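You operate a simulated robot arm through the tools that you are given. There is no shell and no other tool.

Carry out the task below with a simulated two-armed robot. There is one attempt and no reset: what you move stays moved.

TASK
Stop the shaker, unclamp the stack and tip the pan into the cup.
Fine: lid and sieve go on the grey mat, the pan back on its seat.

The check looks at the end state, three seconds after you hand in, the way a careful person would. Anything else that was tipped, shoved, dropped, spilled or broken makes it a failure. Lids that push on must go on centred and level and be pressed home; caps that screw on are set level and turned clockwise until they are tight.

THE ROBOT
Two 6-joint arms with two-finger parallel grippers on one trunk that stands fixed in place. Base frame: the origin is at the foot of the trunk, x ahead of it, y to its left, z up; the work surface is at about z = 0.88. Readings come in m, rad, newtons and seconds.
The left shoulder is at [0.05, 0.17, 1.316], the right one opposite. Each reaches about 1.092 m from its shoulder. Payload 1.57 kg a hand.
Tool frame (each hand has its own): the origin (TCP) lies between the finger pads and is the grasp point; the fingertips stand 0.03 m ahead of it; z points along the fingers, y is the line along which they close. Largest opening 0.08 m; finger width 0.017, thickness 0.012; the body of the gripper, 0.04 by 0.082 m, starts 0.08 m behind the TCP.
Orientation is told as [roll, pitch, yaw] about the base's x, y, z axes, in that order, counted from this pose: with the fingers straight down and closing along the base's y, the tool's x points along the base's -x, its y along +y and its z along -z.

THE INTERFACE
- The arms move only by the tool servo_tool. It takes "left_rows", "right_rows" or both (then of equal length, played together; a hand with none holds still); each is one flat list of numbers, 6 for each row, row after row: the shift along the base's x, y, z in units of 500 mm (1.0 is 500 mm), then the turn, a rotation vector about the base's x, y, z in units of 120 degrees (1.0 is 120 degrees). In form: [dx, dy, dz, wx, wy, wz, dx, dy, dz, wx, wy, wz, ...]. A call has 1 to 20 rows; each row is the pose to reach, as a shift and turn from the pose commanded when the call began. "left_gripper" and "right_gripper" are, for a hand that has rows, the opening, from 0 (shut) to 1 (fully open), set as the call begins (left out, the last holds). A call with a number of a shift or a turn outside -1 to 1 is refused whole. A row lasts 0.2 s, in which the tool goes at most 0.05 m and 0.15 rad; a call with a longer step from one row to the next is refused whole, and so is a gripper value outside its range. Where a pose cannot be reached the arm comes as near as it can. A force on the tool above 40 N (or 10 N above the force at the start of the call, whichever is more), or a blocked arm, ends the call early, and 0.2 s more pass. Each finger travels about 0.045 m/s and halts on what it meets, pressing with about 34 N; the grip force reading is that of the motor and also rises with nothing between the fingers. The clock runs only during rows and for 0.2 s after the last one: add rows that repeat a pose to give the fingers time. It gives the time, the measured TCP pose, the force on the tool (base axes), the opening and the grip force at its end, in the units of the frame above (readings bear some noise), with the torque about the TCP (base axes, N m) and any sound that the robot's microphone picked up.
- Cameras (640 x 400 px; columns grow to the right, rows downward): "scene" is now at [0.026, -0.0357, 1.8799]; the picture's right is [-0.48, -0.88, 0.00], its down [-0.70, 0.39, -0.61] and it looks along [0.53, -0.29, -0.80] (base axes); focal length 340 px, centre (320, 200). "left" rides on the left gripper at [0.072, 0.007, -0.122] in its tool frame; the picture's right is [-0.09, 1.00, 0.00], its down [-0.84, -0.08, -0.54] and it looks along [-0.54, -0.05, 0.84] (tool axes); focal length 238 px, centre (320, 200). "right" rides on the right gripper at [0.072, -0.007, -0.122] in its tool frame; the picture's right is [0.09, 1.00, 0.00], its down [-0.84, 0.08, -0.54] and it looks along [-0.54, 0.05, 0.84] (tool axes); focal length 238 px, centre (320, 200). There is no depth. A picture from a camera that has moved, and an enlarged one, comes with that camera's place and axes in the base frame and with its lens.
- grab_frame(camera): a new picture of that camera. The clock stands still meanwhile.
- lift_body(by): slides the trunk up (or, below 0, down) by that many m; the arms and the scene camera ride with it, the base frame stays. It gives what a move gives, with no picture.
- head_to(pan, tilt): turns the head with the scene camera to pan (to the left, within 1.501 rad either way) and tilt (down, from -0.506 to 1.204), counted from straight ahead of the robot. It gives what a move gives.
- zoom(camera, box): a new picture of the part [left, top, right, bottom] of that camera's present view, enlarged. The clock stands still meanwhile.
- sign_off(): hands the job in; it is judged then, once.

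Nothing tells you positions but the pictures and the camera data. Unless the task says otherwise, let go and move clear before handing in.

The tools are called after "Emit:" as a command line: name --argument value ..., lists and objects as JSON in quotes. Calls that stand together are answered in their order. servo_tool: Moves the arms, as the interface text tells. Its arguments: {"type":"object","properties":{"left_rows":{"type":"array","items":{"type":"number"}},"left_gripper":{"type":"number"},"right_rows":{"type":"array","items":{"type":"number"}},"right_gripper":{"type":"number"}},"required":[]} The other tools are called the same way: lift_body (by) moves the trunk up or down; head_to (pan, tilt) turns the head that bears the scene camera; grab_frame (camera) takes a picture; zoom (camera, box) takes an enlarged picture of a part of a camera's view; sign_off () hands the job in.

At the start:

```text
clock: 0.0
left_ee_pos: [0.4278, 0.0597, 1.2077]
left_tcp_rot: [0.093, 0.061, -0.305]
left_force: [0.4, -0.4, 0.6]
left_torque: [0.0, 0.0, 0.02]
left_gripper_width: 0.0801
left_grasp_force: 0.1
right_ee_pos: [0.4464, -0.6348, 1.2051]
right_tcp_rot: [0.001, -0.001, 0.0]
right_force: [0.2, -0.3, 0.2]
right_torque: [0.0, -0.01, 0.0]
right_gripper_width: 0.0798
right_grasp_force: 0.0
trunk travel left (down, up): [-0.931, 0.039]
head pan, tilt (commanded): [-0.504, 0.92]
```

scene: 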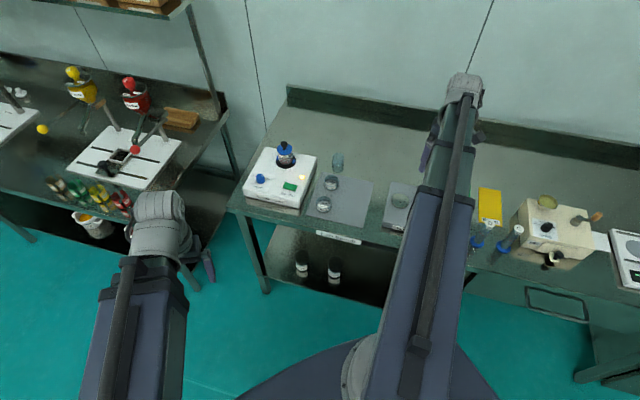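
right: 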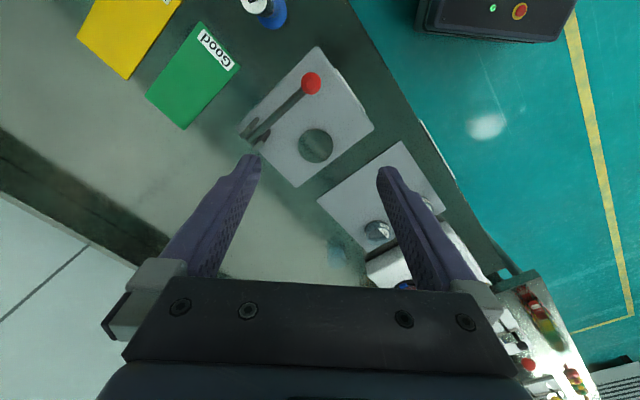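
left: 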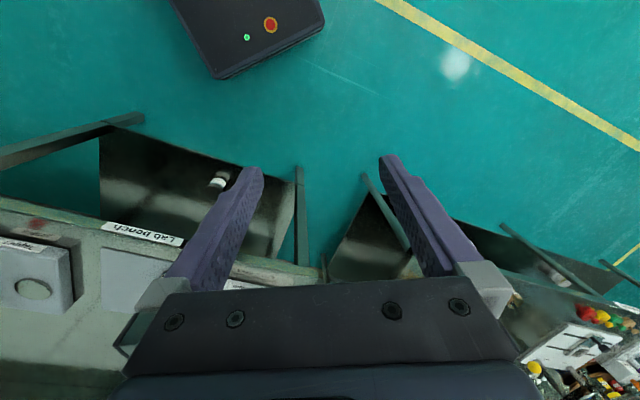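

I see a lab bench ahead with several devices and a second bench to the left; I need to identify the shaker, the stack, the cup and the grey mat. I'll zoom in on the scene before moving.

Emit:
zoom --camera "scene" --box '[220, 120, 420, 245]'

Emit:
zoom --camera "scene" --box '[440, 160, 640, 285]'

Emit:
zoom --camera "scene" --box '[0, 40, 240, 240]'

```text
3.20 times, centred on (320, 182) of scene
camera zoom: at [0.026, -0.0357, 1.8799], right [-0.48, -0.88, 0.0], down [-0.7, 0.39, -0.61], along [0.53, -0.29, -0.8], focal length 1088 px, centre (320, 256)
```

zoom: 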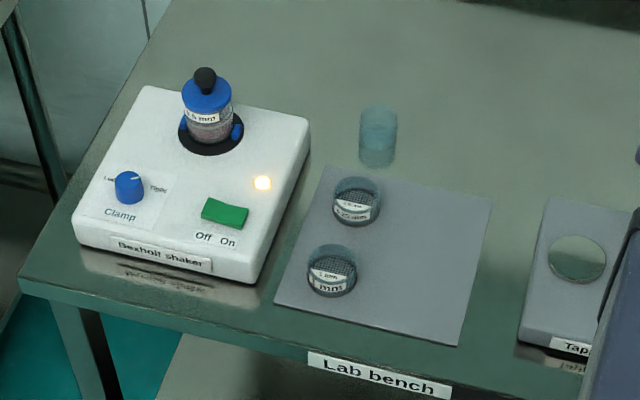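

```text
3.20 times, centred on (540, 222) of scene
camera zoom: at [0.026, -0.0357, 1.8799], right [-0.48, -0.88, 0.0], down [-0.7, 0.39, -0.61], along [0.53, -0.29, -0.8], focal length 1088 px, centre (-384, 128)
```

zoom: 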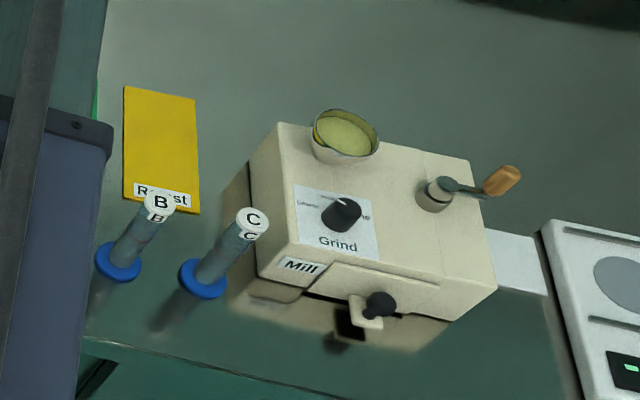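

```text
2.00 times, centred on (120, 140) of scene
camera zoom: at [0.026, -0.0357, 1.8799], right [-0.48, -0.88, 0.0], down [-0.7, 0.39, -0.61], along [0.53, -0.29, -0.8], focal length 680 px, centre (720, 320)
```

zoom: 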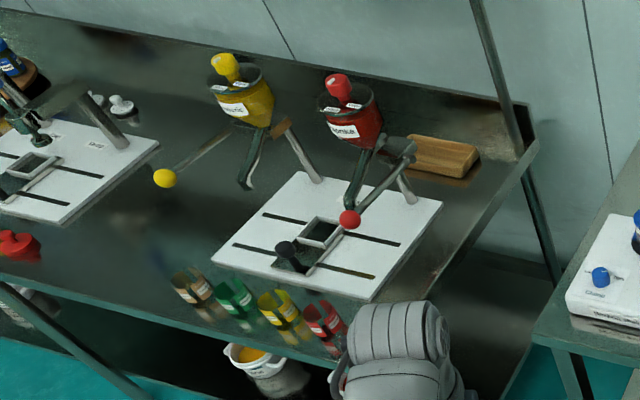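

The shaker (lamp lit) with the blue-lidded stack sits at the left end of the lab bench, the grey mat with two spare sieves next to it and a glass cup just behind the mat. I'll zoom in harder on each of these to read labels and find exact positions.

Emit:
zoom --camera "scene" --box '[240, 165, 320, 215]'

Emit:
zoom --camera "scene" --box '[260, 130, 324, 170]'

Emit:
zoom --camera "scene" --box '[304, 140, 384, 220]'

```text
8.00 times, centred on (280, 190) of scene
camera zoom: at [0.026, -0.0357, 1.8799], right [-0.48, -0.88, 0.0], down [-0.7, 0.39, -0.61], along [0.53, -0.29, -0.8], focal length 2720 px, centre (640, 280)
```

zoom: 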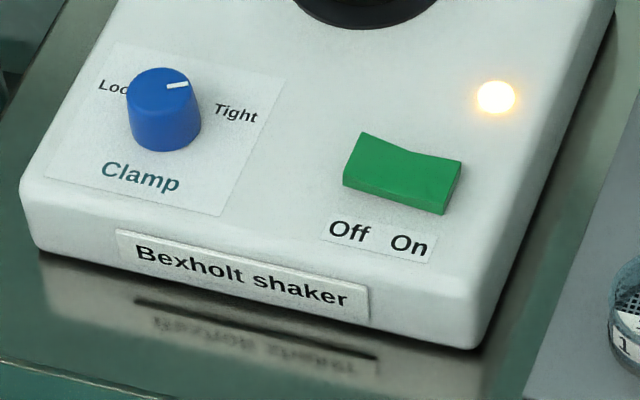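

```text
10.00 times, centred on (292, 150) of scene
camera zoom: at [0.026, -0.0357, 1.8799], right [-0.48, -0.88, 0.0], down [-0.7, 0.39, -0.61], along [0.53, -0.29, -0.8], focal length 3400 px, centre (600, 700)
```

zoom: 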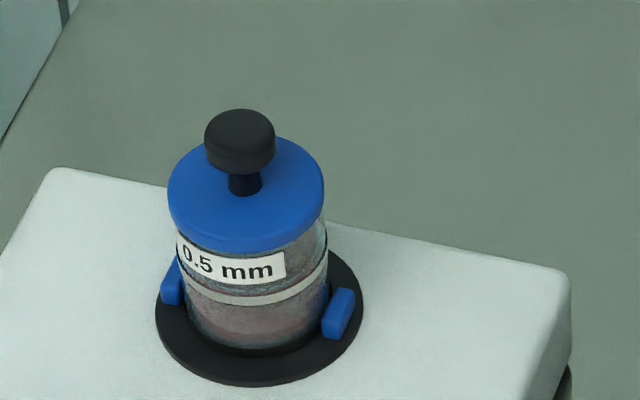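

```text
5.00 times, centred on (344, 180) of scene
camera zoom: at [0.026, -0.0357, 1.8799], right [-0.48, -0.88, 0.0], down [-0.7, 0.39, -0.61], along [0.53, -0.29, -0.8], focal length 1700 px, centre (200, 300)
```

zoom: 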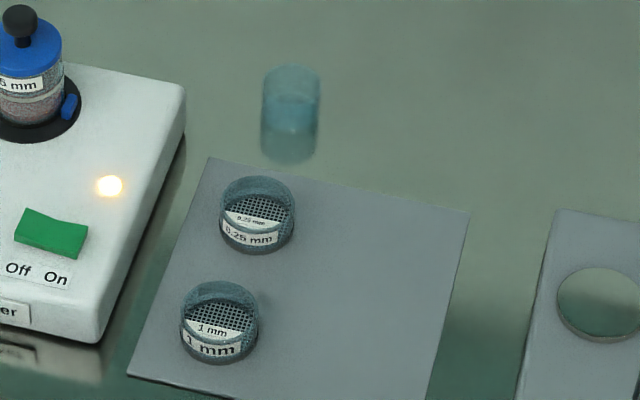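

The rocker is pressed to On and the clamp pointer sits at Tight; the bench is turned about 45° relative to my base, with the stack near (0.85, -0.34) and the cup near (0.79, -0.53). Next I bring the right hand up in front of the shaker, well above it, to look closely with its camera.

Emit:
servo_tool --right_rows '[0.0473, 0.0675, -0.004, 0, 0, -0.03125, 0.0947, 0.135, -0.008, 0, 0, -0.0625, 0.142, 0.2025, -0.012, 0, 0, -0.09375, 0.1893, 0.27, -0.017, 0, 0, -0.125, 0.2367, 0.3375, -0.021, 0, 0, -0.15625, 0.284, 0.405, -0.025, 0, 0, -0.1875, 0.3313, 0.4725, -0.029, 0, 0, -0.21875, 0.3787, 0.54, -0.033, 0, 0, -0.25, 0.426, 0.6075, -0.037, 0, 0, -0.28125, 0.4733, 0.675, -0.042, 0, 0, -0.3125, 0.5207, 0.7425, -0.046, 0, 0, -0.34375, 0.568, 0.81, -0.05, 0, 0, -0.375]'

```text
clock: 2.6
left_ee_pos: [0.4296, 0.0595, 1.207]
left_tcp_rot: [0.095, 0.061, -0.305]
left_force: [-0.8, 0.9, 0.2]
left_torque: [-0.01, 0.0, 0.01]
left_gripper_width: 0.08
left_grasp_force: 0.1
right_ee_pos: [0.7335, -0.2317, 1.206]
right_tcp_rot: [-0.001, 0.0, -0.787]
right_force: [-0.7, -0.6, 0.2]
right_torque: [-0.03, 0.01, 0.0]
right_gripper_width: 0.0798
right_grasp_force: 0.0
right hand out of reach, approached as far as the arm can: row 2, 3, 4, 5, 6, 7, 8, 9, 10, 11, 12
trunk travel left (down, up): [-0.931, 0.039]
head pan, tilt (commanded): [-0.504, 0.92]
```

The hand reached its spot but could not go lower than about z = 1.206, so the trunk will need to come down. First I look from here.

Emit:
grab_frame --camera "right"

Emit:
grab_frame --camera "scene"

```text
taken
camera right: at [0.6778, -0.1857, 1.3284], right [0.64, 0.77, 0.0], down [0.65, -0.54, 0.54], along [0.42, -0.35, -0.84], focal length 238 px, centre (320, 200)
```

right: 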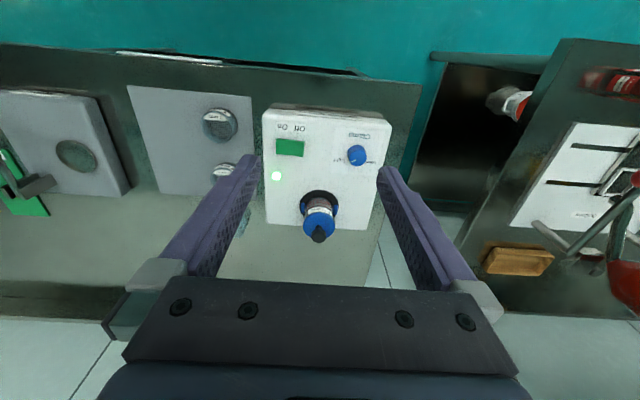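

```text
taken
camera scene: at [0.0268, -0.0348, 1.8799], right [-0.48, -0.88, 0.0], down [-0.7, 0.38, -0.61], along [0.53, -0.29, -0.8], focal length 340 px, centre (320, 200)
```

scene: 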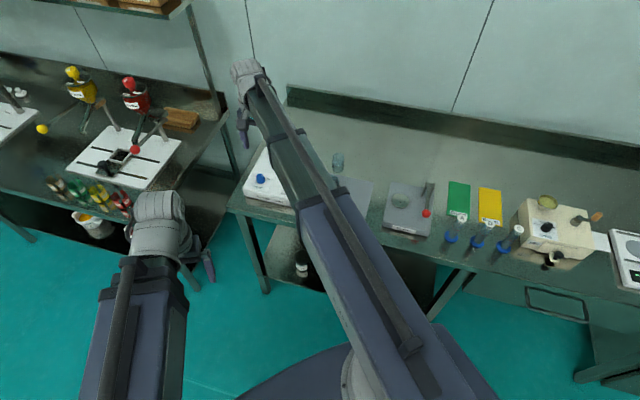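

The hand camera shows the shaker upside-down (far side at the bottom). I zoom into the shaker and the mat/cup area from this viewpoint.

Emit:
zoom --camera "right" --box '[250, 95, 402, 250]'

Emit:
zoom --camera "right" --box '[120, 75, 270, 245]'

```text
2.58 times, centred on (326, 172) of right
camera zoom: at [0.6778, -0.1857, 1.3284], right [0.64, 0.77, 0.0], down [0.65, -0.54, 0.54], along [0.42, -0.35, -0.84], focal length 615 px, centre (304, 271)
```

zoom: 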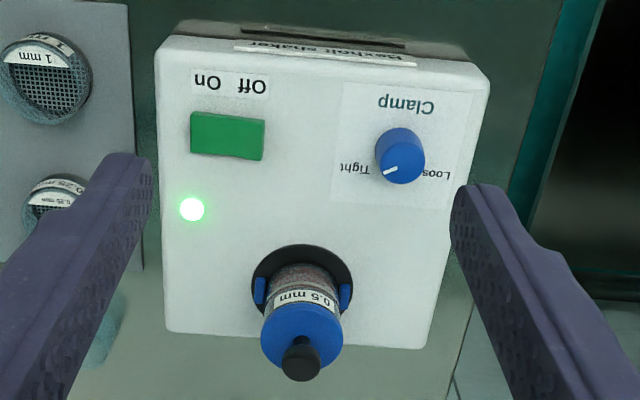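

```text
2.35 times, centred on (195, 160) of right
camera zoom: at [0.6778, -0.1857, 1.3284], right [0.64, 0.77, 0.0], down [0.65, -0.54, 0.54], along [0.42, -0.35, -0.84], focal length 561 px, centre (614, 294)
```

zoom: 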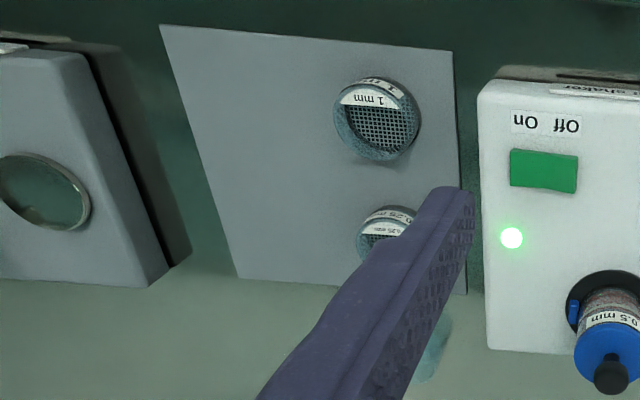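

I take the knob top to be near (0.830, -0.234, 0.973) and the stack near (0.855, -0.345). I'll lower the trunk 0.15 m so the hands can work at bench height and the views get closer.

Emit:
lift_body --by -0.15

```text
clock: 4.3
left_ee_pos: [0.4287, 0.0593, 1.0577]
left_tcp_rot: [0.093, 0.059, -0.306]
left_force: [-0.3, 0.2, 0.8]
left_torque: [-0.02, -0.01, -0.02]
left_gripper_width: 0.0801
left_grasp_force: 0.1
right_ee_pos: [0.7318, -0.2324, 1.0569]
right_tcp_rot: [0.0, 0.0, -0.786]
right_force: [0.1, -0.8, 0.0]
right_torque: [0.0, -0.03, 0.0]
right_gripper_width: 0.0801
right_grasp_force: 0.0
trunk travel left (down, up): [-0.781, 0.189]
head pan, tilt (commanded): [-0.504, 0.92]
```

The right hand now hovers at z = 1.057 in front of the stack. I look again from the hand and the scene camera.

Emit:
grab_frame --camera "right"

Emit:
zoom --camera "scene" --box '[200, 100, 420, 240]'

```text
taken
camera right: at [0.6767, -0.1866, 1.1787], right [0.64, 0.77, 0.0], down [0.65, -0.54, 0.54], along [0.42, -0.35, -0.84], focal length 238 px, centre (320, 200)
```

right: 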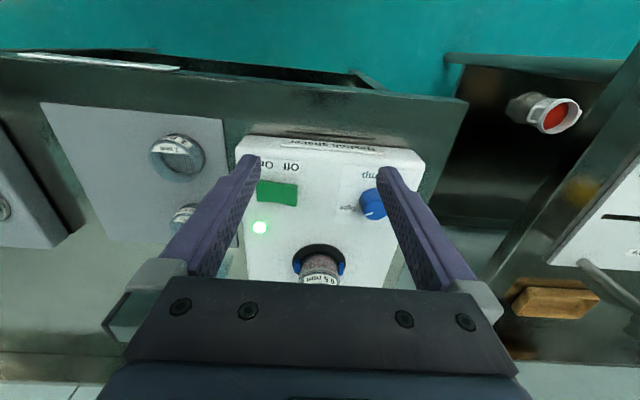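

```text
2.86 times, centred on (310, 170) of scene
camera zoom: at [0.026, -0.0356, 1.7299], right [-0.48, -0.88, 0.0], down [-0.7, 0.39, -0.61], along [0.53, -0.29, -0.8], focal length 971 px, centre (349, 286)
```

zoom: 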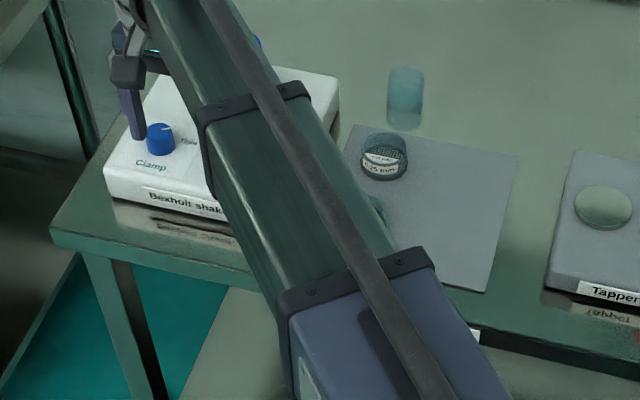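

The arms are telescoping booms, which explains the odd height limit. I test a small downward move of the right hand, in free space above the shaker, to learn what it can reach.

Emit:
servo_tool --right_rows '[0, 0, -0.02, 0, 0, 0, 0, 0, -0.04, 0, 0, 0]'

```text
clock: 5.0
left_ee_pos: [0.4291, 0.06, 1.0573]
left_tcp_rot: [0.094, 0.059, -0.305]
left_force: [-0.2, 0.1, -0.5]
left_torque: [0.01, 0.0, 0.03]
left_gripper_width: 0.0799
left_grasp_force: 0.0
right_ee_pos: [0.7326, -0.2335, 1.0564]
right_tcp_rot: [0.0, 0.001, -0.785]
right_force: [-0.3, 0.1, 0.4]
right_torque: [0.02, -0.01, -0.01]
right_gripper_width: 0.08
right_grasp_force: 0.1
right hand out of reach, approached as far as the arm can: row 1, 2
trunk travel left (down, up): [-0.781, 0.189]
head pan, tilt (commanded): [-0.504, 0.92]
```

Straight down is blocked at this trunk height, so I test moving up to see whether the vertical range is limited both ways.

Emit:
servo_tool --right_rows '[0, 0, 0.06, 0, 0, 0, 0, 0, 0.12, 0, 0, 0, 0, 0, 0.18, 0, 0, 0]'

```text
clock: 5.8
left_ee_pos: [0.4299, 0.059, 1.057]
left_tcp_rot: [0.092, 0.06, -0.306]
left_force: [0.1, -0.4, -0.1]
left_torque: [0.03, 0.01, 0.01]
left_gripper_width: 0.0802
left_grasp_force: 0.0
right_ee_pos: [0.7318, -0.2334, 1.056]
right_tcp_rot: [-0.002, 0.002, -0.785]
right_force: [-0.1, 1.0, 0.9]
right_torque: [-0.01, -0.01, 0.0]
right_gripper_width: 0.0799
right_grasp_force: 0.1
right hand out of reach, approached as far as the arm can: row 1, 2, 3
trunk travel left (down, up): [-0.781, 0.189]
head pan, tilt (commanded): [-0.504, 0.92]
```

With fingers straight down the hand height appears locked to the trunk: the boom is horizontal, so z comes from lift_body and from tilting the wrist. I raise the trunk 0.12 m for safety and test how a tilt changes the TCP position.

Emit:
lift_body --by 0.12

Emit:
servo_tool --right_rows '[0, 0, 0, 0.05, 0.05, 0, 0, 0, 0, 0.1, 0.1, 0, 0, 0, 0, 0.15, 0.15, 0]'

```text
clock: 7.2
left_ee_pos: [0.4288, 0.0593, 1.1764]
left_tcp_rot: [0.093, 0.06, -0.306]
left_force: [0.2, 0.1, 0.1]
left_torque: [0.01, 0.0, -0.01]
left_gripper_width: 0.0802
left_grasp_force: 0.0
right_ee_pos: [0.7318, -0.2326, 1.1754]
right_tcp_rot: [0.0, -0.002, -0.784]
right_force: [0.2, -0.8, -0.3]
right_torque: [-0.01, 0.05, 0.01]
right_gripper_width: 0.08
right_grasp_force: 0.0
trunk travel left (down, up): [-0.901, 0.069]
head pan, tilt (commanded): [-0.504, 0.92]
```

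```text
clock: 8.1
left_ee_pos: [0.4301, 0.0591, 1.1776]
left_tcp_rot: [0.094, 0.062, -0.304]
left_force: [-0.3, -0.3, -0.8]
left_torque: [-0.03, 0.05, -0.02]
left_gripper_width: 0.0798
left_grasp_force: 0.1
right_ee_pos: [0.7339, -0.233, 1.1971]
right_tcp_rot: [0.0, 0.445, -0.786]
right_force: [-0.9, -0.5, -0.2]
right_torque: [0.0, 0.02, 0.0]
right_gripper_width: 0.0799
right_grasp_force: 0.1
right hand out of reach, approached as far as the arm can: row 2, 3
trunk travel left (down, up): [-0.901, 0.069]
head pan, tilt (commanded): [-0.504, 0.92]
```

Tilting about a fixed TCP works, with height given by the wrist about 0.224 m behind the TCP, so vertical moves are made with the trunk. I straighten the hand again, and shift over the rocker area for a closer measuring view.

Emit:
servo_tool --right_rows '[0, 0, 0, -0.05, -0.05, 0, 0, 0, 0, -0.1, -0.1, 0, 0, 0, 0, -0.15, -0.15, 0, 0, 0, 0, -0.15, -0.15, 0]'

Emit:
zoom --camera "right" --box '[220, 120, 420, 245]'

```text
clock: 9.1
left_ee_pos: [0.4307, 0.0589, 1.1777]
left_tcp_rot: [0.093, 0.061, -0.307]
left_force: [-0.4, 0.8, 0.0]
left_torque: [0.02, 0.03, -0.01]
left_gripper_width: 0.0798
left_grasp_force: 0.1
right_ee_pos: [0.7329, -0.2322, 1.1768]
right_tcp_rot: [0.0, -0.002, -0.786]
right_force: [-0.8, -0.2, 0.3]
right_torque: [-0.01, 0.05, -0.01]
right_gripper_width: 0.0801
right_grasp_force: 0.0
right hand out of reach, approached as far as the arm can: row 1, 2, 3, 4
trunk travel left (down, up): [-0.901, 0.069]
head pan, tilt (commanded): [-0.504, 0.92]
```

```text
3.20 times, centred on (320, 182) of right
camera zoom: at [0.6772, -0.1859, 1.2982], right [0.64, 0.77, 0.0], down [0.65, -0.54, 0.54], along [0.42, -0.35, -0.84], focal length 763 px, centre (320, 256)
```

zoom: 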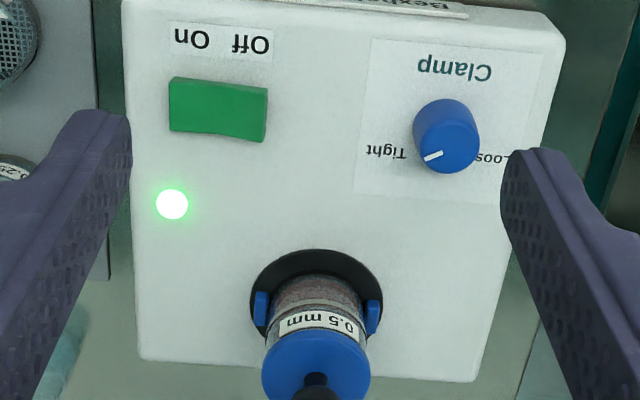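

The lamp on the shaker is lit and the rocker's raised Off side is at about (0.764, -0.302, 0.953). I close the right gripper and move it over that raised Off side, still high.

Emit:
servo_tool --right_rows '[0.0311, -0.0696, 0, 0, 0, 0, 0.0622, -0.1392, 0, 0, 0, 0, 0.0622, -0.1392, 0, 0, 0, 0, 0.0622, -0.1392, 0, 0, 0, 0, 0.0622, -0.1392, 0, 0, 0, 0, 0.0622, -0.1392, 0, 0, 0, 0]' --right_gripper 0

Emit:
grab_frame --camera "right"

Emit:
grab_frame --camera "scene"

```text
clock: 10.4
left_ee_pos: [0.4292, 0.0586, 1.1769]
left_tcp_rot: [0.092, 0.061, -0.306]
left_force: [0.0, 0.2, 0.7]
left_torque: [0.03, 0.04, 0.01]
left_gripper_width: 0.0798
left_grasp_force: 0.1
right_ee_pos: [0.7637, -0.3024, 1.1759]
right_tcp_rot: [-0.001, 0.001, -0.784]
right_force: [-0.2, 0.2, 0.4]
right_torque: [-0.01, 0.0, 0.01]
right_gripper_width: 0.0
right_grasp_force: 21.5
trunk travel left (down, up): [-0.901, 0.069]
head pan, tilt (commanded): [-0.504, 0.92]
```

```text
taken
camera right: at [0.7086, -0.2564, 1.2985], right [0.64, 0.77, 0.0], down [0.65, -0.54, 0.54], along [0.42, -0.35, -0.84], focal length 238 px, centre (320, 200)
```

right: 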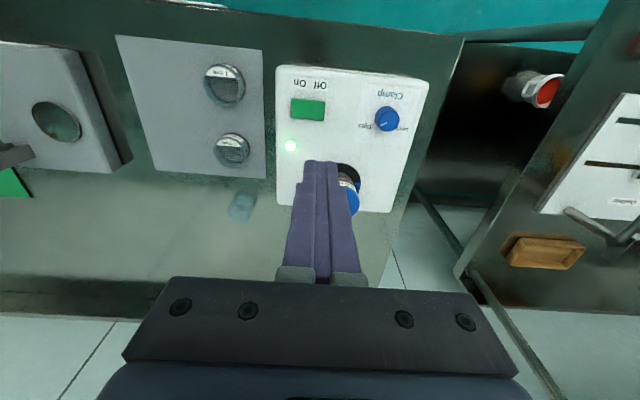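

```text
taken
camera scene: at [0.0262, -0.0358, 1.8499], right [-0.48, -0.88, 0.0], down [-0.7, 0.39, -0.61], along [0.53, -0.29, -0.8], focal length 340 px, centre (320, 200)
```

scene: 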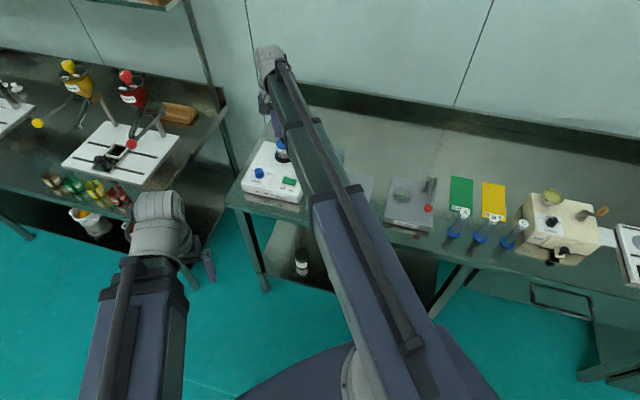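

The closed fingertips are lined up above the rocker's Off half. I lower the trunk most of the way, stopping about 2 cm short of the rocker.

Emit:
lift_body --by -0.165

Emit:
zoom --camera "right" --box '[220, 80, 420, 205]'

Emit:
zoom --camera "scene" --box '[220, 80, 380, 180]'

```text
clock: 12.3
left_ee_pos: [0.4283, 0.0595, 1.0127]
left_tcp_rot: [0.091, 0.059, -0.307]
left_force: [0.1, -0.6, 0.3]
left_torque: [0.02, 0.03, -0.03]
left_gripper_width: 0.08
left_grasp_force: 0.1
right_ee_pos: [0.7647, -0.3027, 1.0112]
right_tcp_rot: [0.001, 0.0, -0.786]
right_force: [0.0, 1.2, -1.0]
right_torque: [0.0, 0.01, 0.02]
right_gripper_width: 0.0
right_grasp_force: 20.9
trunk travel left (down, up): [-0.736, 0.234]
head pan, tilt (commanded): [-0.504, 0.92]
```

```text
3.20 times, centred on (320, 142) of right
camera zoom: at [0.7085, -0.2562, 1.1337], right [0.64, 0.77, 0.0], down [0.65, -0.54, 0.54], along [0.42, -0.35, -0.84], focal length 763 px, centre (320, 384)
```

zoom: 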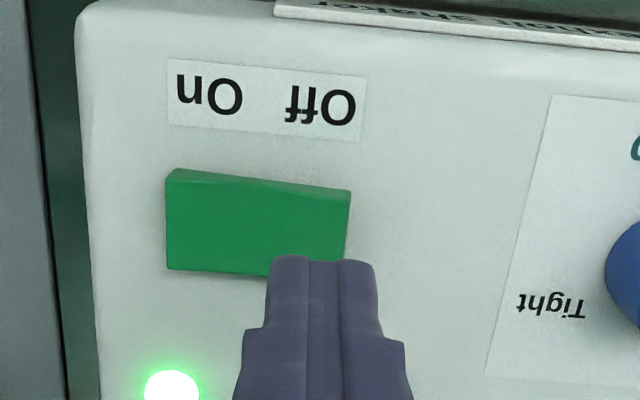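

```text
4.00 times, centred on (300, 130) of scene
camera zoom: at [0.0259, -0.0356, 1.6849], right [-0.48, -0.88, 0.0], down [-0.7, 0.39, -0.61], along [0.53, -0.29, -0.8], focal length 1360 px, centre (400, 480)
```

zoom: 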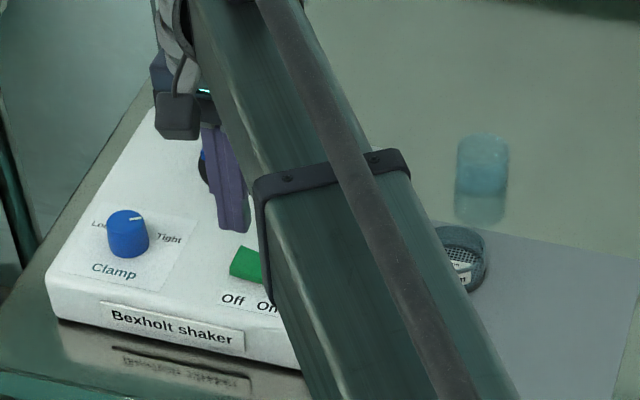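

The fingertips hang right over the Off half, about 2–3 cm up. I lower in small steps, watching the force.

Emit:
lift_body --by -0.018

Emit:
lift_body --by -0.006

Emit:
zoom --camera "right" --box '[240, 100, 400, 200]'

```text
clock: 13.0
left_ee_pos: [0.4295, 0.0601, 0.9953]
left_tcp_rot: [0.091, 0.06, -0.305]
left_force: [0.3, 0.5, 0.8]
left_torque: [-0.05, -0.01, 0.0]
left_gripper_width: 0.0799
left_grasp_force: 0.1
right_ee_pos: [0.7633, -0.3028, 0.9926]
right_tcp_rot: [-0.001, 0.0, -0.785]
right_force: [-0.1, 0.2, -0.3]
right_torque: [0.02, -0.01, -0.01]
right_gripper_width: 0.0
right_grasp_force: 21.8
trunk travel left (down, up): [-0.718, 0.252]
head pan, tilt (commanded): [-0.504, 0.92]
```

```text
clock: 13.5
left_ee_pos: [0.4285, 0.0596, 0.9888]
left_tcp_rot: [0.092, 0.061, -0.306]
left_force: [-0.4, 0.2, 0.8]
left_torque: [0.02, -0.01, 0.01]
left_gripper_width: 0.0799
left_grasp_force: 0.0
right_ee_pos: [0.7635, -0.3032, 0.9875]
right_tcp_rot: [0.0, 0.003, -0.784]
right_force: [-0.2, -0.3, -0.2]
right_torque: [0.01, -0.02, -0.04]
right_gripper_width: 0.0001
right_grasp_force: 21.3
trunk travel left (down, up): [-0.712, 0.258]
head pan, tilt (commanded): [-0.504, 0.92]
```

```text
4.00 times, centred on (320, 150) of right
camera zoom: at [0.7085, -0.2562, 1.1096], right [0.64, 0.77, 0.0], down [0.65, -0.54, 0.54], along [0.42, -0.35, -0.84], focal length 953 px, centre (320, 400)
```

zoom: 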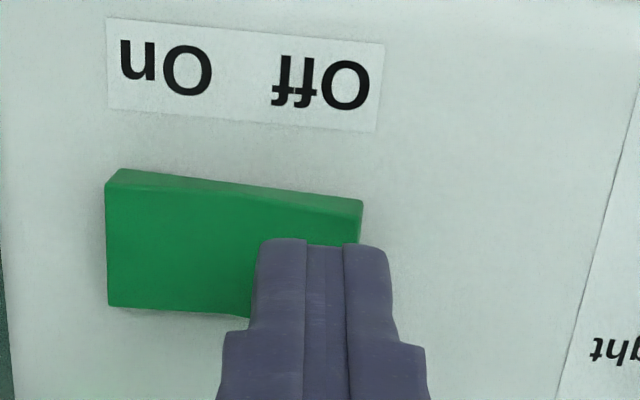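

No contact yet with the fingertips at about z = 0.957. I continue down in 4 mm steps.

Emit:
lift_body --by -0.005

Emit:
lift_body --by -0.004

```text
clock: 14.1
left_ee_pos: [0.4292, 0.0584, 0.9832]
left_tcp_rot: [0.092, 0.061, -0.306]
left_force: [0.4, -0.4, -0.1]
left_torque: [-0.04, -0.02, 0.0]
left_gripper_width: 0.08
left_grasp_force: 0.0
right_ee_pos: [0.7632, -0.3019, 0.9821]
right_tcp_rot: [0.0, 0.0, -0.784]
right_force: [0.4, -0.4, 0.3]
right_torque: [-0.01, 0.0, 0.01]
right_gripper_width: 0.0001
right_grasp_force: 21.7
trunk travel left (down, up): [-0.707, 0.263]
head pan, tilt (commanded): [-0.504, 0.92]
```

```text
clock: 14.6
left_ee_pos: [0.4292, 0.0589, 0.9783]
left_tcp_rot: [0.092, 0.059, -0.305]
left_force: [0.8, 0.9, -0.4]
left_torque: [0.05, 0.01, 0.0]
left_gripper_width: 0.0799
left_grasp_force: 0.1
right_ee_pos: [0.7636, -0.302, 0.9781]
right_tcp_rot: [0.0, 0.0, -0.786]
right_force: [0.4, -0.3, 0.5]
right_torque: [0.01, 0.0, 0.02]
right_gripper_width: 0.0
right_grasp_force: 21.2
trunk travel left (down, up): [-0.703, 0.267]
head pan, tilt (commanded): [-0.504, 0.92]
```

Emit:
zoom --camera "right" --box '[240, 100, 400, 200]'

Emit:
zoom --camera "scene" --box '[230, 90, 310, 140]'

```text
4.00 times, centred on (320, 150) of right
camera zoom: at [0.7085, -0.2562, 1.1006], right [0.64, 0.77, 0.0], down [0.65, -0.54, 0.54], along [0.42, -0.35, -0.84], focal length 953 px, centre (320, 400)
```

zoom: 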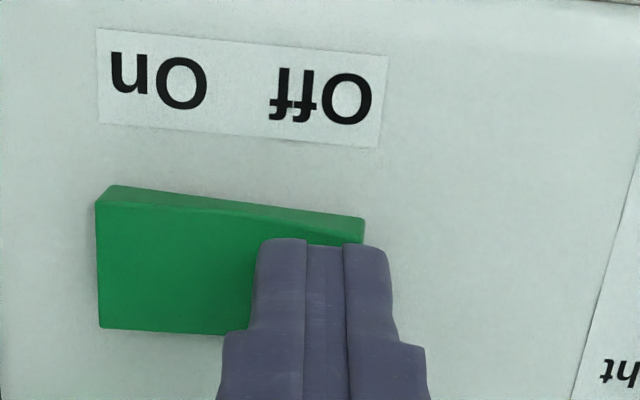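

```text
8.00 times, centred on (270, 115) of scene
camera zoom: at [0.026, -0.0356, 1.6518], right [-0.48, -0.88, 0.0], down [-0.7, 0.39, -0.61], along [0.53, -0.29, -0.8], focal length 2720 px, centre (720, 880)
```

zoom: 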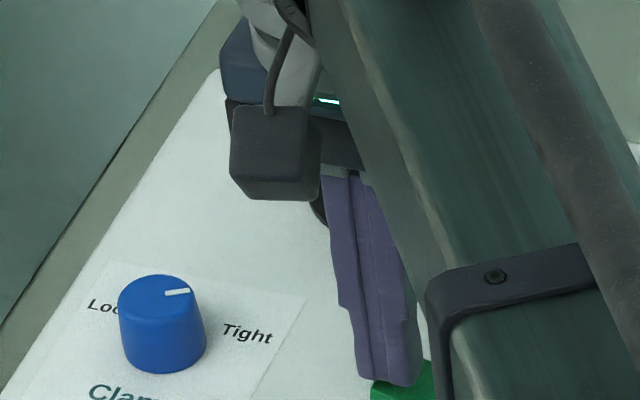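

The tips look just above the rocker surface. I keep lowering gently.

Emit:
lift_body --by -0.004

Emit:
lift_body --by -0.003

```text
clock: 15.1
left_ee_pos: [0.4286, 0.0599, 0.9753]
left_tcp_rot: [0.094, 0.059, -0.304]
left_force: [0.1, -0.1, -0.4]
left_torque: [-0.01, 0.0, 0.01]
left_gripper_width: 0.0798
left_grasp_force: 0.0
right_ee_pos: [0.7633, -0.3015, 0.9755]
right_tcp_rot: [0.001, 0.0, -0.784]
right_force: [1.2, 1.7, 0.0]
right_torque: [0.01, -0.02, 0.01]
right_gripper_width: 0.0001
right_grasp_force: 20.9
trunk travel left (down, up): [-0.699, 0.271]
head pan, tilt (commanded): [-0.504, 0.92]
```

```text
clock: 15.7
left_ee_pos: [0.428, 0.0601, 0.9727]
left_tcp_rot: [0.092, 0.06, -0.306]
left_force: [0.2, 0.4, 0.2]
left_torque: [0.01, -0.05, 0.02]
left_gripper_width: 0.0799
left_grasp_force: 0.0
right_ee_pos: [0.7643, -0.3028, 0.9724]
right_tcp_rot: [-0.001, -0.001, -0.784]
right_force: [6.0, -0.2, 16.6]
right_torque: [-0.14, -0.03, 0.06]
right_gripper_width: 0.0004
right_grasp_force: 21.0
trunk travel left (down, up): [-0.696, 0.274]
head pan, tilt (commanded): [-0.504, 0.92]
```

Contact: about 17 N on the rocker. I continue pressing in small steps until it flips.

Emit:
lift_body --by -0.002

Emit:
zoom --camera "right" --box '[240, 100, 400, 200]'

```text
clock: 16.1
left_ee_pos: [0.4269, 0.0604, 0.9726]
left_tcp_rot: [0.091, 0.059, -0.306]
left_force: [-0.1, -0.1, 1.5]
left_torque: [0.0, 0.0, 0.01]
left_gripper_width: 0.0802
left_grasp_force: 0.0
right_ee_pos: [0.7644, -0.3011, 0.9715]
right_tcp_rot: [0.001, -0.006, -0.785]
right_force: [0.5, 0.7, 28.5]
right_torque: [-0.19, 0.19, -0.03]
right_gripper_width: 0.0
right_grasp_force: 21.8
trunk travel left (down, up): [-0.695, 0.275]
head pan, tilt (commanded): [-0.504, 0.92]
stopped: the force on the tool passed its limit at 44 N (the readings are from after the stop); the commanded pose is now the measured one
```

```text
4.00 times, centred on (320, 150) of right
camera zoom: at [0.7078, -0.2554, 1.0941], right [0.64, 0.77, 0.0], down [0.64, -0.54, 0.55], along [0.42, -0.35, -0.84], focal length 953 px, centre (320, 400)
```

zoom: 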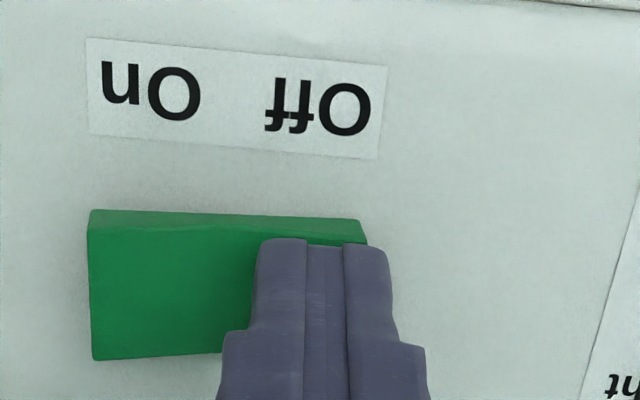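

The press hit the force limit, and the rocker now looks tipped toward Off. I raise the hand and check the switch and the lamp.

Emit:
lift_body --by 0.05

Emit:
zoom --camera "right" --box '[220, 80, 420, 205]'

```text
clock: 17.0
left_ee_pos: [0.4288, 0.0599, 1.0215]
left_tcp_rot: [0.092, 0.06, -0.306]
left_force: [0.3, -0.8, -0.4]
left_torque: [-0.01, -0.03, 0.01]
left_gripper_width: 0.0799
left_grasp_force: 0.1
right_ee_pos: [0.7658, -0.3038, 1.0204]
right_tcp_rot: [0.002, -0.005, -0.786]
right_force: [0.0, -0.7, 0.5]
right_torque: [0.01, 0.0, 0.0]
right_gripper_width: 0.0002
right_grasp_force: 21.6
trunk travel left (down, up): [-0.745, 0.225]
head pan, tilt (commanded): [-0.504, 0.92]
```

```text
3.20 times, centred on (320, 142) of right
camera zoom: at [0.7096, -0.2565, 1.1423], right [0.64, 0.77, 0.0], down [0.64, -0.54, 0.54], along [0.42, -0.35, -0.84], focal length 763 px, centre (320, 384)
```

zoom: 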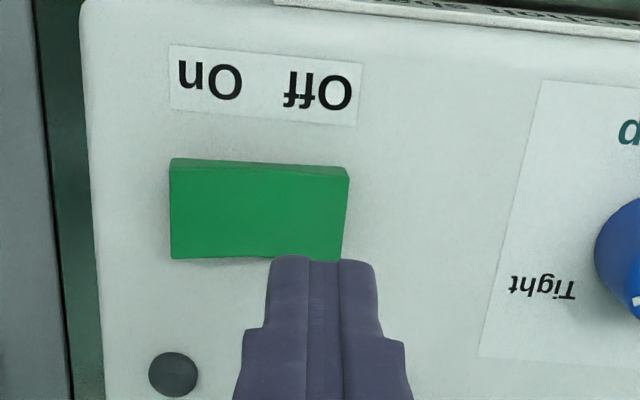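

The lamp is out and the rocker now leans to Off, so the shaker is stopped. Next is the clamp knob: I open the gripper, and move over the knob at about (0.830, -0.236), turning the hand to yaw -1.22 so I have room to turn it counter-clockwise.

Emit:
lift_body --by 0.03

Emit:
servo_tool --right_rows '[0.032, 0.034, 0, 0, 0, -0.052, 0.064, 0.068, 0, 0, 0, -0.104, 0.097, 0.101, 0, 0, 0, -0.156, 0.129, 0.135, 0, 0, 0, -0.207, 0.129, 0.135, 0, 0, 0, -0.207]' --right_gripper 0.75

Emit:
grab_frame --camera "right"

```text
clock: 17.8
left_ee_pos: [0.4283, 0.0582, 1.0516]
left_tcp_rot: [0.093, 0.061, -0.307]
left_force: [0.1, 0.0, -0.5]
left_torque: [0.0, 0.0, 0.02]
left_gripper_width: 0.0798
left_grasp_force: 0.2
right_ee_pos: [0.7661, -0.3028, 1.0498]
right_tcp_rot: [0.002, -0.002, -0.784]
right_force: [0.5, -0.4, -0.3]
right_torque: [0.02, -0.02, -0.02]
right_gripper_width: 0.0
right_grasp_force: 21.6
trunk travel left (down, up): [-0.775, 0.195]
head pan, tilt (commanded): [-0.504, 0.92]
```

```text
clock: 18.9
left_ee_pos: [0.4296, 0.0596, 1.0525]
left_tcp_rot: [0.092, 0.059, -0.306]
left_force: [-0.6, 0.1, 1.0]
left_torque: [0.01, 0.02, 0.01]
left_gripper_width: 0.0799
left_grasp_force: 0.1
right_ee_pos: [0.8292, -0.2361, 1.0504]
right_tcp_rot: [0.002, -0.005, -1.221]
right_force: [0.8, 0.3, -1.0]
right_torque: [0.0, -0.02, -0.01]
right_gripper_width: 0.0604
right_grasp_force: 0.1
trunk travel left (down, up): [-0.775, 0.195]
head pan, tilt (commanded): [-0.504, 0.92]
```

```text
taken
camera right: at [0.7977, -0.1704, 1.1724], right [0.9, 0.43, 0.0], down [0.36, -0.76, 0.54], along [0.23, -0.49, -0.84], focal length 238 px, centre (320, 200)
```

right: 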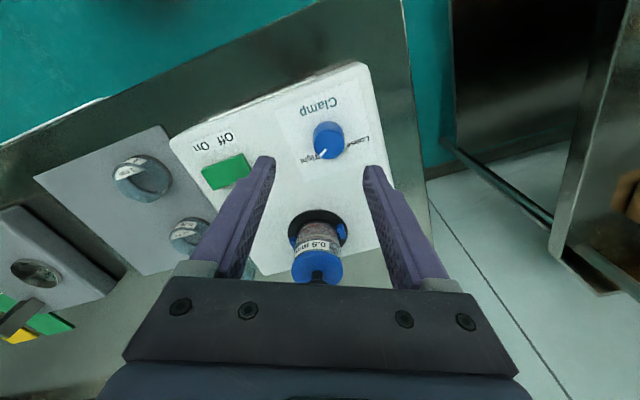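

The knob appears slightly to the right of the line between the fingers; I zoom to measure the offset.

Emit:
zoom --camera "right" --box '[280, 105, 376, 165]'

```text
6.67 times, centred on (328, 135) of right
camera zoom: at [0.7977, -0.1704, 1.1724], right [0.9, 0.43, 0.0], down [0.36, -0.76, 0.54], along [0.23, -0.49, -0.84], focal length 1589 px, centre (267, 633)
```

zoom: 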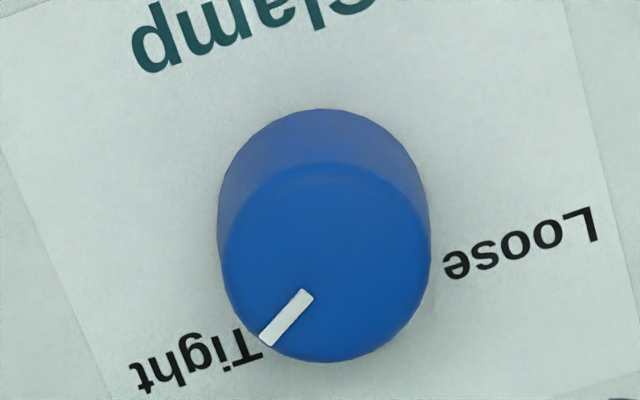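

The knob's apparent offset disagrees by a few mm with my earlier estimates, so I take another wide zoom from the same pose to cross-check with the rocker.

Emit:
zoom --camera "right" --box '[170, 70, 410, 220]'

Emit:
zoom --camera "scene" --box '[220, 60, 380, 160]'

```text
2.67 times, centred on (290, 145) of right
camera zoom: at [0.7977, -0.1704, 1.1724], right [0.9, 0.43, 0.0], down [0.36, -0.76, 0.54], along [0.23, -0.49, -0.84], focal length 636 px, centre (400, 347)
```

zoom: 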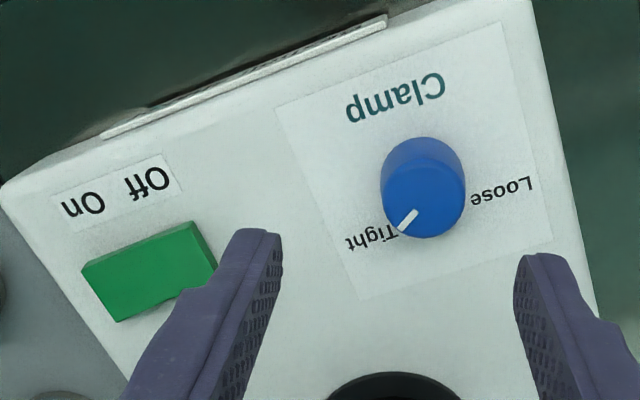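

```text
4.00 times, centred on (300, 110) of scene
camera zoom: at [0.0258, -0.0358, 1.7238], right [-0.48, -0.88, 0.0], down [-0.7, 0.39, -0.61], along [0.53, -0.29, -0.8], focal length 1360 px, centre (400, 560)
```

zoom: 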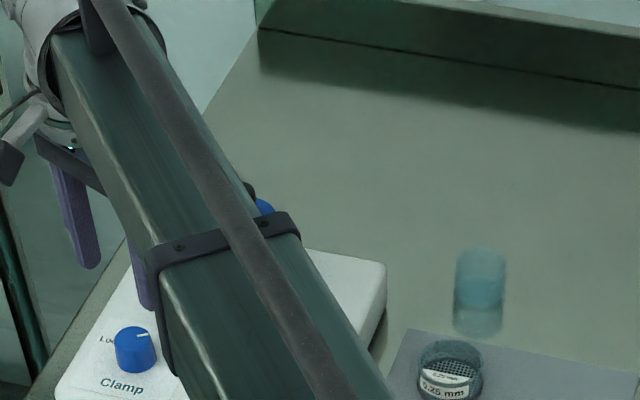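

Relative to the fingers the knob sits about 8 mm to their right, which is what matters for the grasp. I lower 3.5 cm, staying just above the knob, to remove parallax and measure again.

Emit:
lift_body --by -0.035

Emit:
zoom --camera "right" --box '[240, 100, 400, 200]'

```text
clock: 19.7
left_ee_pos: [0.4288, 0.0583, 1.0175]
left_tcp_rot: [0.094, 0.06, -0.306]
left_force: [-0.5, 0.2, -0.2]
left_torque: [0.03, 0.03, -0.02]
left_gripper_width: 0.0799
left_grasp_force: 0.1
right_ee_pos: [0.8288, -0.2362, 1.0148]
right_tcp_rot: [0.0, -0.004, -1.218]
right_force: [-0.3, 0.0, -0.4]
right_torque: [0.0, 0.01, 0.04]
right_gripper_width: 0.0598
right_grasp_force: 0.1
trunk travel left (down, up): [-0.74, 0.23]
head pan, tilt (commanded): [-0.504, 0.92]
```

```text
4.00 times, centred on (320, 150) of right
camera zoom: at [0.7976, -0.1706, 1.1374], right [0.9, 0.43, 0.0], down [0.36, -0.76, 0.54], along [0.23, -0.49, -0.84], focal length 953 px, centre (320, 400)
```

zoom: 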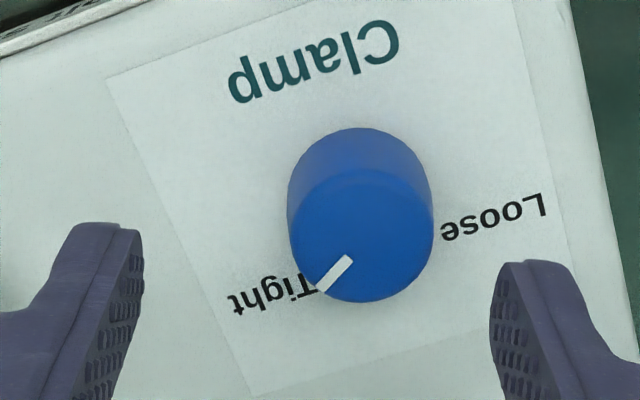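

Close up, the knob centre is about 8 mm to the right and 3 mm toward the camera side of the finger midpoint. I correct by (6.3, 5.7) mm and check again.

Emit:
servo_tool --right_rows '[0.0126, 0.0114, 0, 0, 0, 0, 0.0126, 0.0114, 0, 0, 0, 0]'

Emit:
zoom --camera "right" --box '[240, 100, 400, 200]'

```text
clock: 20.3
left_ee_pos: [0.4293, 0.0609, 1.0153]
left_tcp_rot: [0.092, 0.058, -0.306]
left_force: [0.4, 0.1, 0.1]
left_torque: [-0.01, 0.0, 0.01]
left_gripper_width: 0.0801
left_grasp_force: 0.0
right_ee_pos: [0.8355, -0.2306, 1.0143]
right_tcp_rot: [0.002, -0.003, -1.219]
right_force: [-0.5, 0.6, 1.2]
right_torque: [0.03, -0.02, 0.01]
right_gripper_width: 0.06
right_grasp_force: 0.0
trunk travel left (down, up): [-0.74, 0.23]
head pan, tilt (commanded): [-0.504, 0.92]
```

```text
4.00 times, centred on (320, 150) of right
camera zoom: at [0.8038, -0.1652, 1.1373], right [0.9, 0.43, 0.0], down [0.36, -0.76, 0.54], along [0.23, -0.49, -0.84], focal length 953 px, centre (320, 400)
```

zoom: 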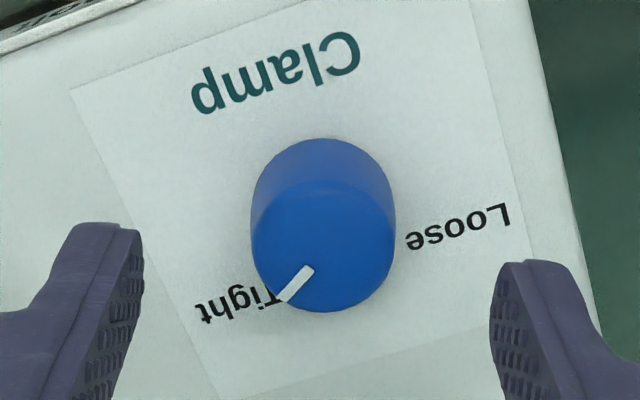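

Centred now. I lower the hand around the knob (tips to about 0.948) and close the gripper.

Emit:
lift_body --by -0.036

Emit:
servo_tool --right_rows '[0, 0, 0, 0, 0, 0, 0, 0, 0, 0, 0, 0, 0, 0, 0, 0, 0, 0, 0, 0, 0, 0, 0, 0]' --right_gripper 0

Emit:
zoom --camera "right" --box '[240, 100, 400, 200]'

```text
clock: 21.1
left_ee_pos: [0.4289, 0.0599, 0.981]
left_tcp_rot: [0.091, 0.059, -0.306]
left_force: [-1.2, -0.4, -0.6]
left_torque: [0.01, 0.03, -0.02]
left_gripper_width: 0.0801
left_grasp_force: 0.1
right_ee_pos: [0.835, -0.2315, 0.9788]
right_tcp_rot: [0.003, -0.004, -1.219]
right_force: [0.5, -0.1, 0.7]
right_torque: [-0.01, 0.02, 0.0]
right_gripper_width: 0.06
right_grasp_force: 0.2
trunk travel left (down, up): [-0.704, 0.266]
head pan, tilt (commanded): [-0.504, 0.92]
```

```text
clock: 22.1
left_ee_pos: [0.4295, 0.0606, 0.9815]
left_tcp_rot: [0.092, 0.061, -0.305]
left_force: [-0.3, 0.0, 0.2]
left_torque: [-0.02, -0.01, 0.0]
left_gripper_width: 0.0799
left_grasp_force: 0.1
right_ee_pos: [0.837, -0.2304, 0.9783]
right_tcp_rot: [0.003, -0.003, -1.219]
right_force: [10.2, 1.1, 7.6]
right_torque: [-0.06, -0.36, 0.09]
right_gripper_width: 0.0288
right_grasp_force: 32.7
trunk travel left (down, up): [-0.704, 0.266]
head pan, tilt (commanded): [-0.504, 0.92]
```

```text
4.00 times, centred on (320, 150) of right
camera zoom: at [0.8048, -0.1645, 1.1012], right [0.9, 0.43, 0.0], down [0.36, -0.76, 0.55], along [0.24, -0.49, -0.84], focal length 953 px, centre (320, 400)
```

zoom: 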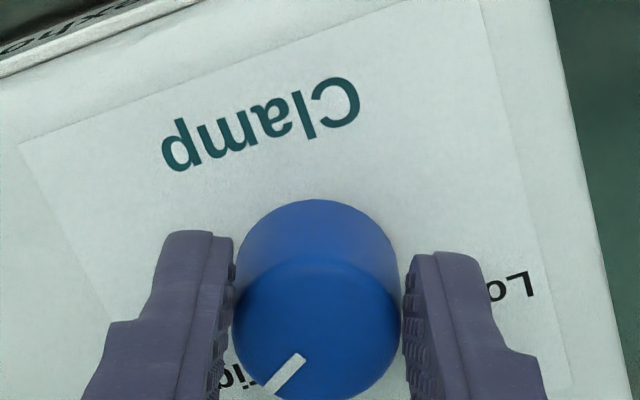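

The knob is gripped (28.8 mm) with a slight side load, so I shift 1.5 mm toward it and turn counter-clockwise by the first 60°.

Emit:
servo_tool --right_rows '[0.003, 0.001, 0, 0, 0, 0, 0.003, 0.001, 0, 0, 0, 0.0625, 0.003, 0.001, 0, 0, 0, 0.125, 0.003, 0.001, 0, 0, 0, 0.1875, 0.003, 0.001, 0, 0, 0, 0.25, 0.003, 0.001, 0, 0, 0, 0.3125, 0.003, 0.001, 0, 0, 0, 0.375, 0.003, 0.001, 0, 0, 0, 0.4375, 0.003, 0.001, 0, 0, 0, 0.5]'

Emit:
grab_frame --camera "right"

```text
clock: 24.3
left_ee_pos: [0.4297, 0.0599, 0.9804]
left_tcp_rot: [0.093, 0.059, -0.304]
left_force: [0.6, 0.8, -0.3]
left_torque: [-0.01, 0.0, 0.01]
left_gripper_width: 0.08
left_grasp_force: 0.1
right_ee_pos: [0.8324, -0.2373, 0.9802]
right_tcp_rot: [-0.013, 0.005, -0.173]
right_force: [-8.6, -13.9, 6.2]
right_torque: [-0.79, 0.07, -0.12]
right_gripper_width: 0.0287
right_grasp_force: 38.7
trunk travel left (down, up): [-0.704, 0.266]
head pan, tilt (commanded): [-0.504, 0.92]
stopped in row 9 (right hand): the force on the tool passed its limit at 40 N (the readings are from after the stop); the commanded pose is now the measured one
```

```text
taken
camera right: at [0.7616, -0.2292, 1.1031], right [0.08, 1.0, -0.01], down [0.84, -0.06, 0.54], along [0.53, -0.05, -0.84], focal length 238 px, centre (320, 200)
```

right: 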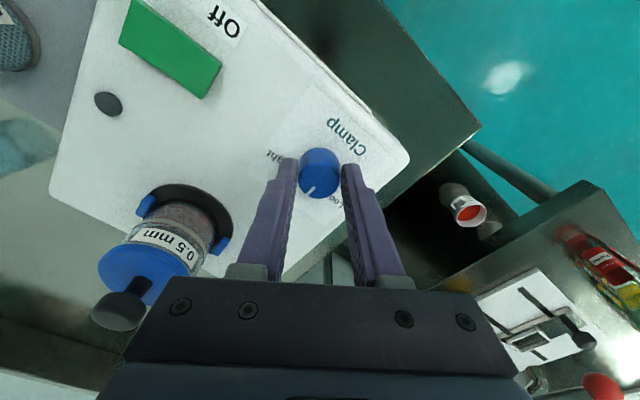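

The knob turned about 60° before the side force stopped the move, so the hand's turning axis is a few mm off the knob's axis. I look closely at the grip before continuing.

Emit:
zoom --camera "right" --box '[240, 110, 400, 210]'

Emit:
zoom --camera "scene" --box '[200, 50, 360, 150]'

```text
4.00 times, centred on (320, 160) of right
camera zoom: at [0.7616, -0.2292, 1.1031], right [0.08, 1.0, -0.01], down [0.84, -0.06, 0.54], along [0.53, -0.05, -0.84], focal length 953 px, centre (320, 360)
```

zoom: 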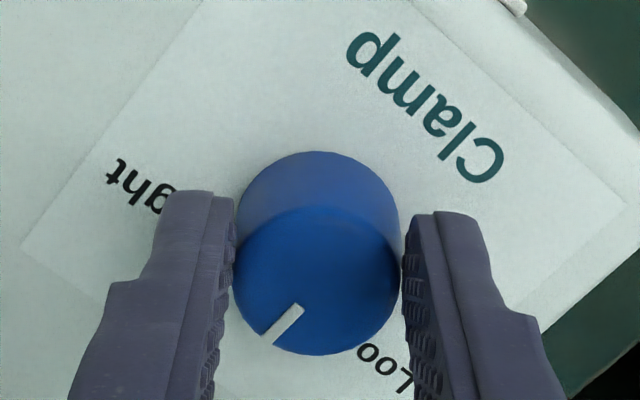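

```text
4.00 times, centred on (280, 100) of scene
camera zoom: at [0.0253, -0.0353, 1.6533], right [-0.48, -0.88, 0.0], down [-0.7, 0.38, -0.61], along [0.53, -0.29, -0.8], focal length 1360 px, centre (480, 600)
```

zoom: 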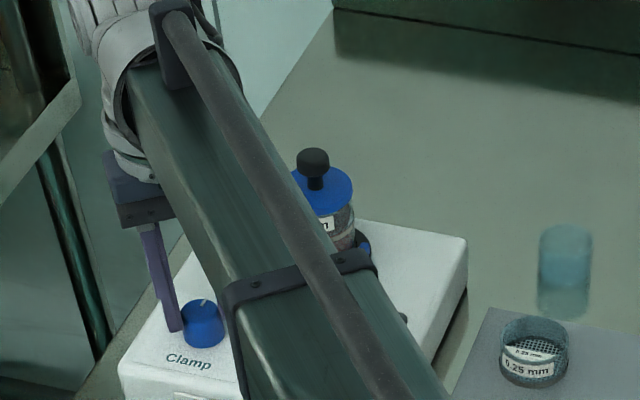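

The knob has turned with the hand by 60° and sits about 3.5 mm off my turning axis. I release it, re-centre visually at this yaw, and then regrip for the rest of the turn.

Emit:
servo_tool --right_rows '[0, 0, 0, 0, 0, 0, 0, 0, 0, 0, 0, 0, 0, 0, 0, 0, 0, 0]' --right_gripper 0.55

Emit:
zoom --camera "right" --box '[240, 110, 400, 210]'

```text
clock: 25.1
left_ee_pos: [0.4292, 0.0592, 0.9803]
left_tcp_rot: [0.092, 0.06, -0.304]
left_force: [0.6, 0.0, 0.1]
left_torque: [0.0, 0.0, 0.03]
left_gripper_width: 0.0801
left_grasp_force: 0.1
right_ee_pos: [0.8343, -0.2338, 0.9784]
right_tcp_rot: [-0.007, 0.004, -0.17]
right_force: [-0.8, 0.6, -0.1]
right_torque: [0.01, -0.01, 0.02]
right_gripper_width: 0.044
right_grasp_force: 0.0
trunk travel left (down, up): [-0.704, 0.266]
head pan, tilt (commanded): [-0.504, 0.92]
```

```text
4.00 times, centred on (320, 160) of right
camera zoom: at [0.7631, -0.227, 1.1019], right [0.08, 1.0, -0.01], down [0.84, -0.06, 0.54], along [0.54, -0.05, -0.84], focal length 953 px, centre (320, 360)
```

zoom: 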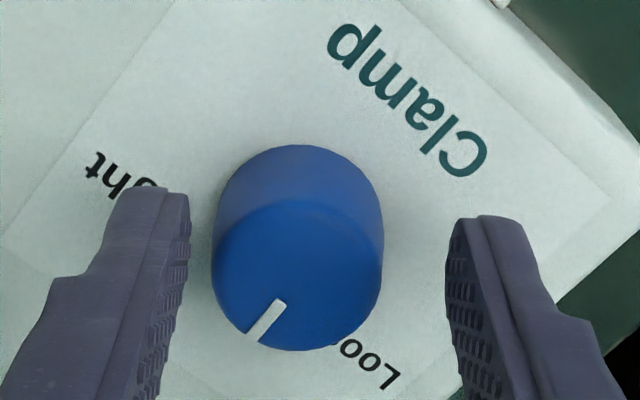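

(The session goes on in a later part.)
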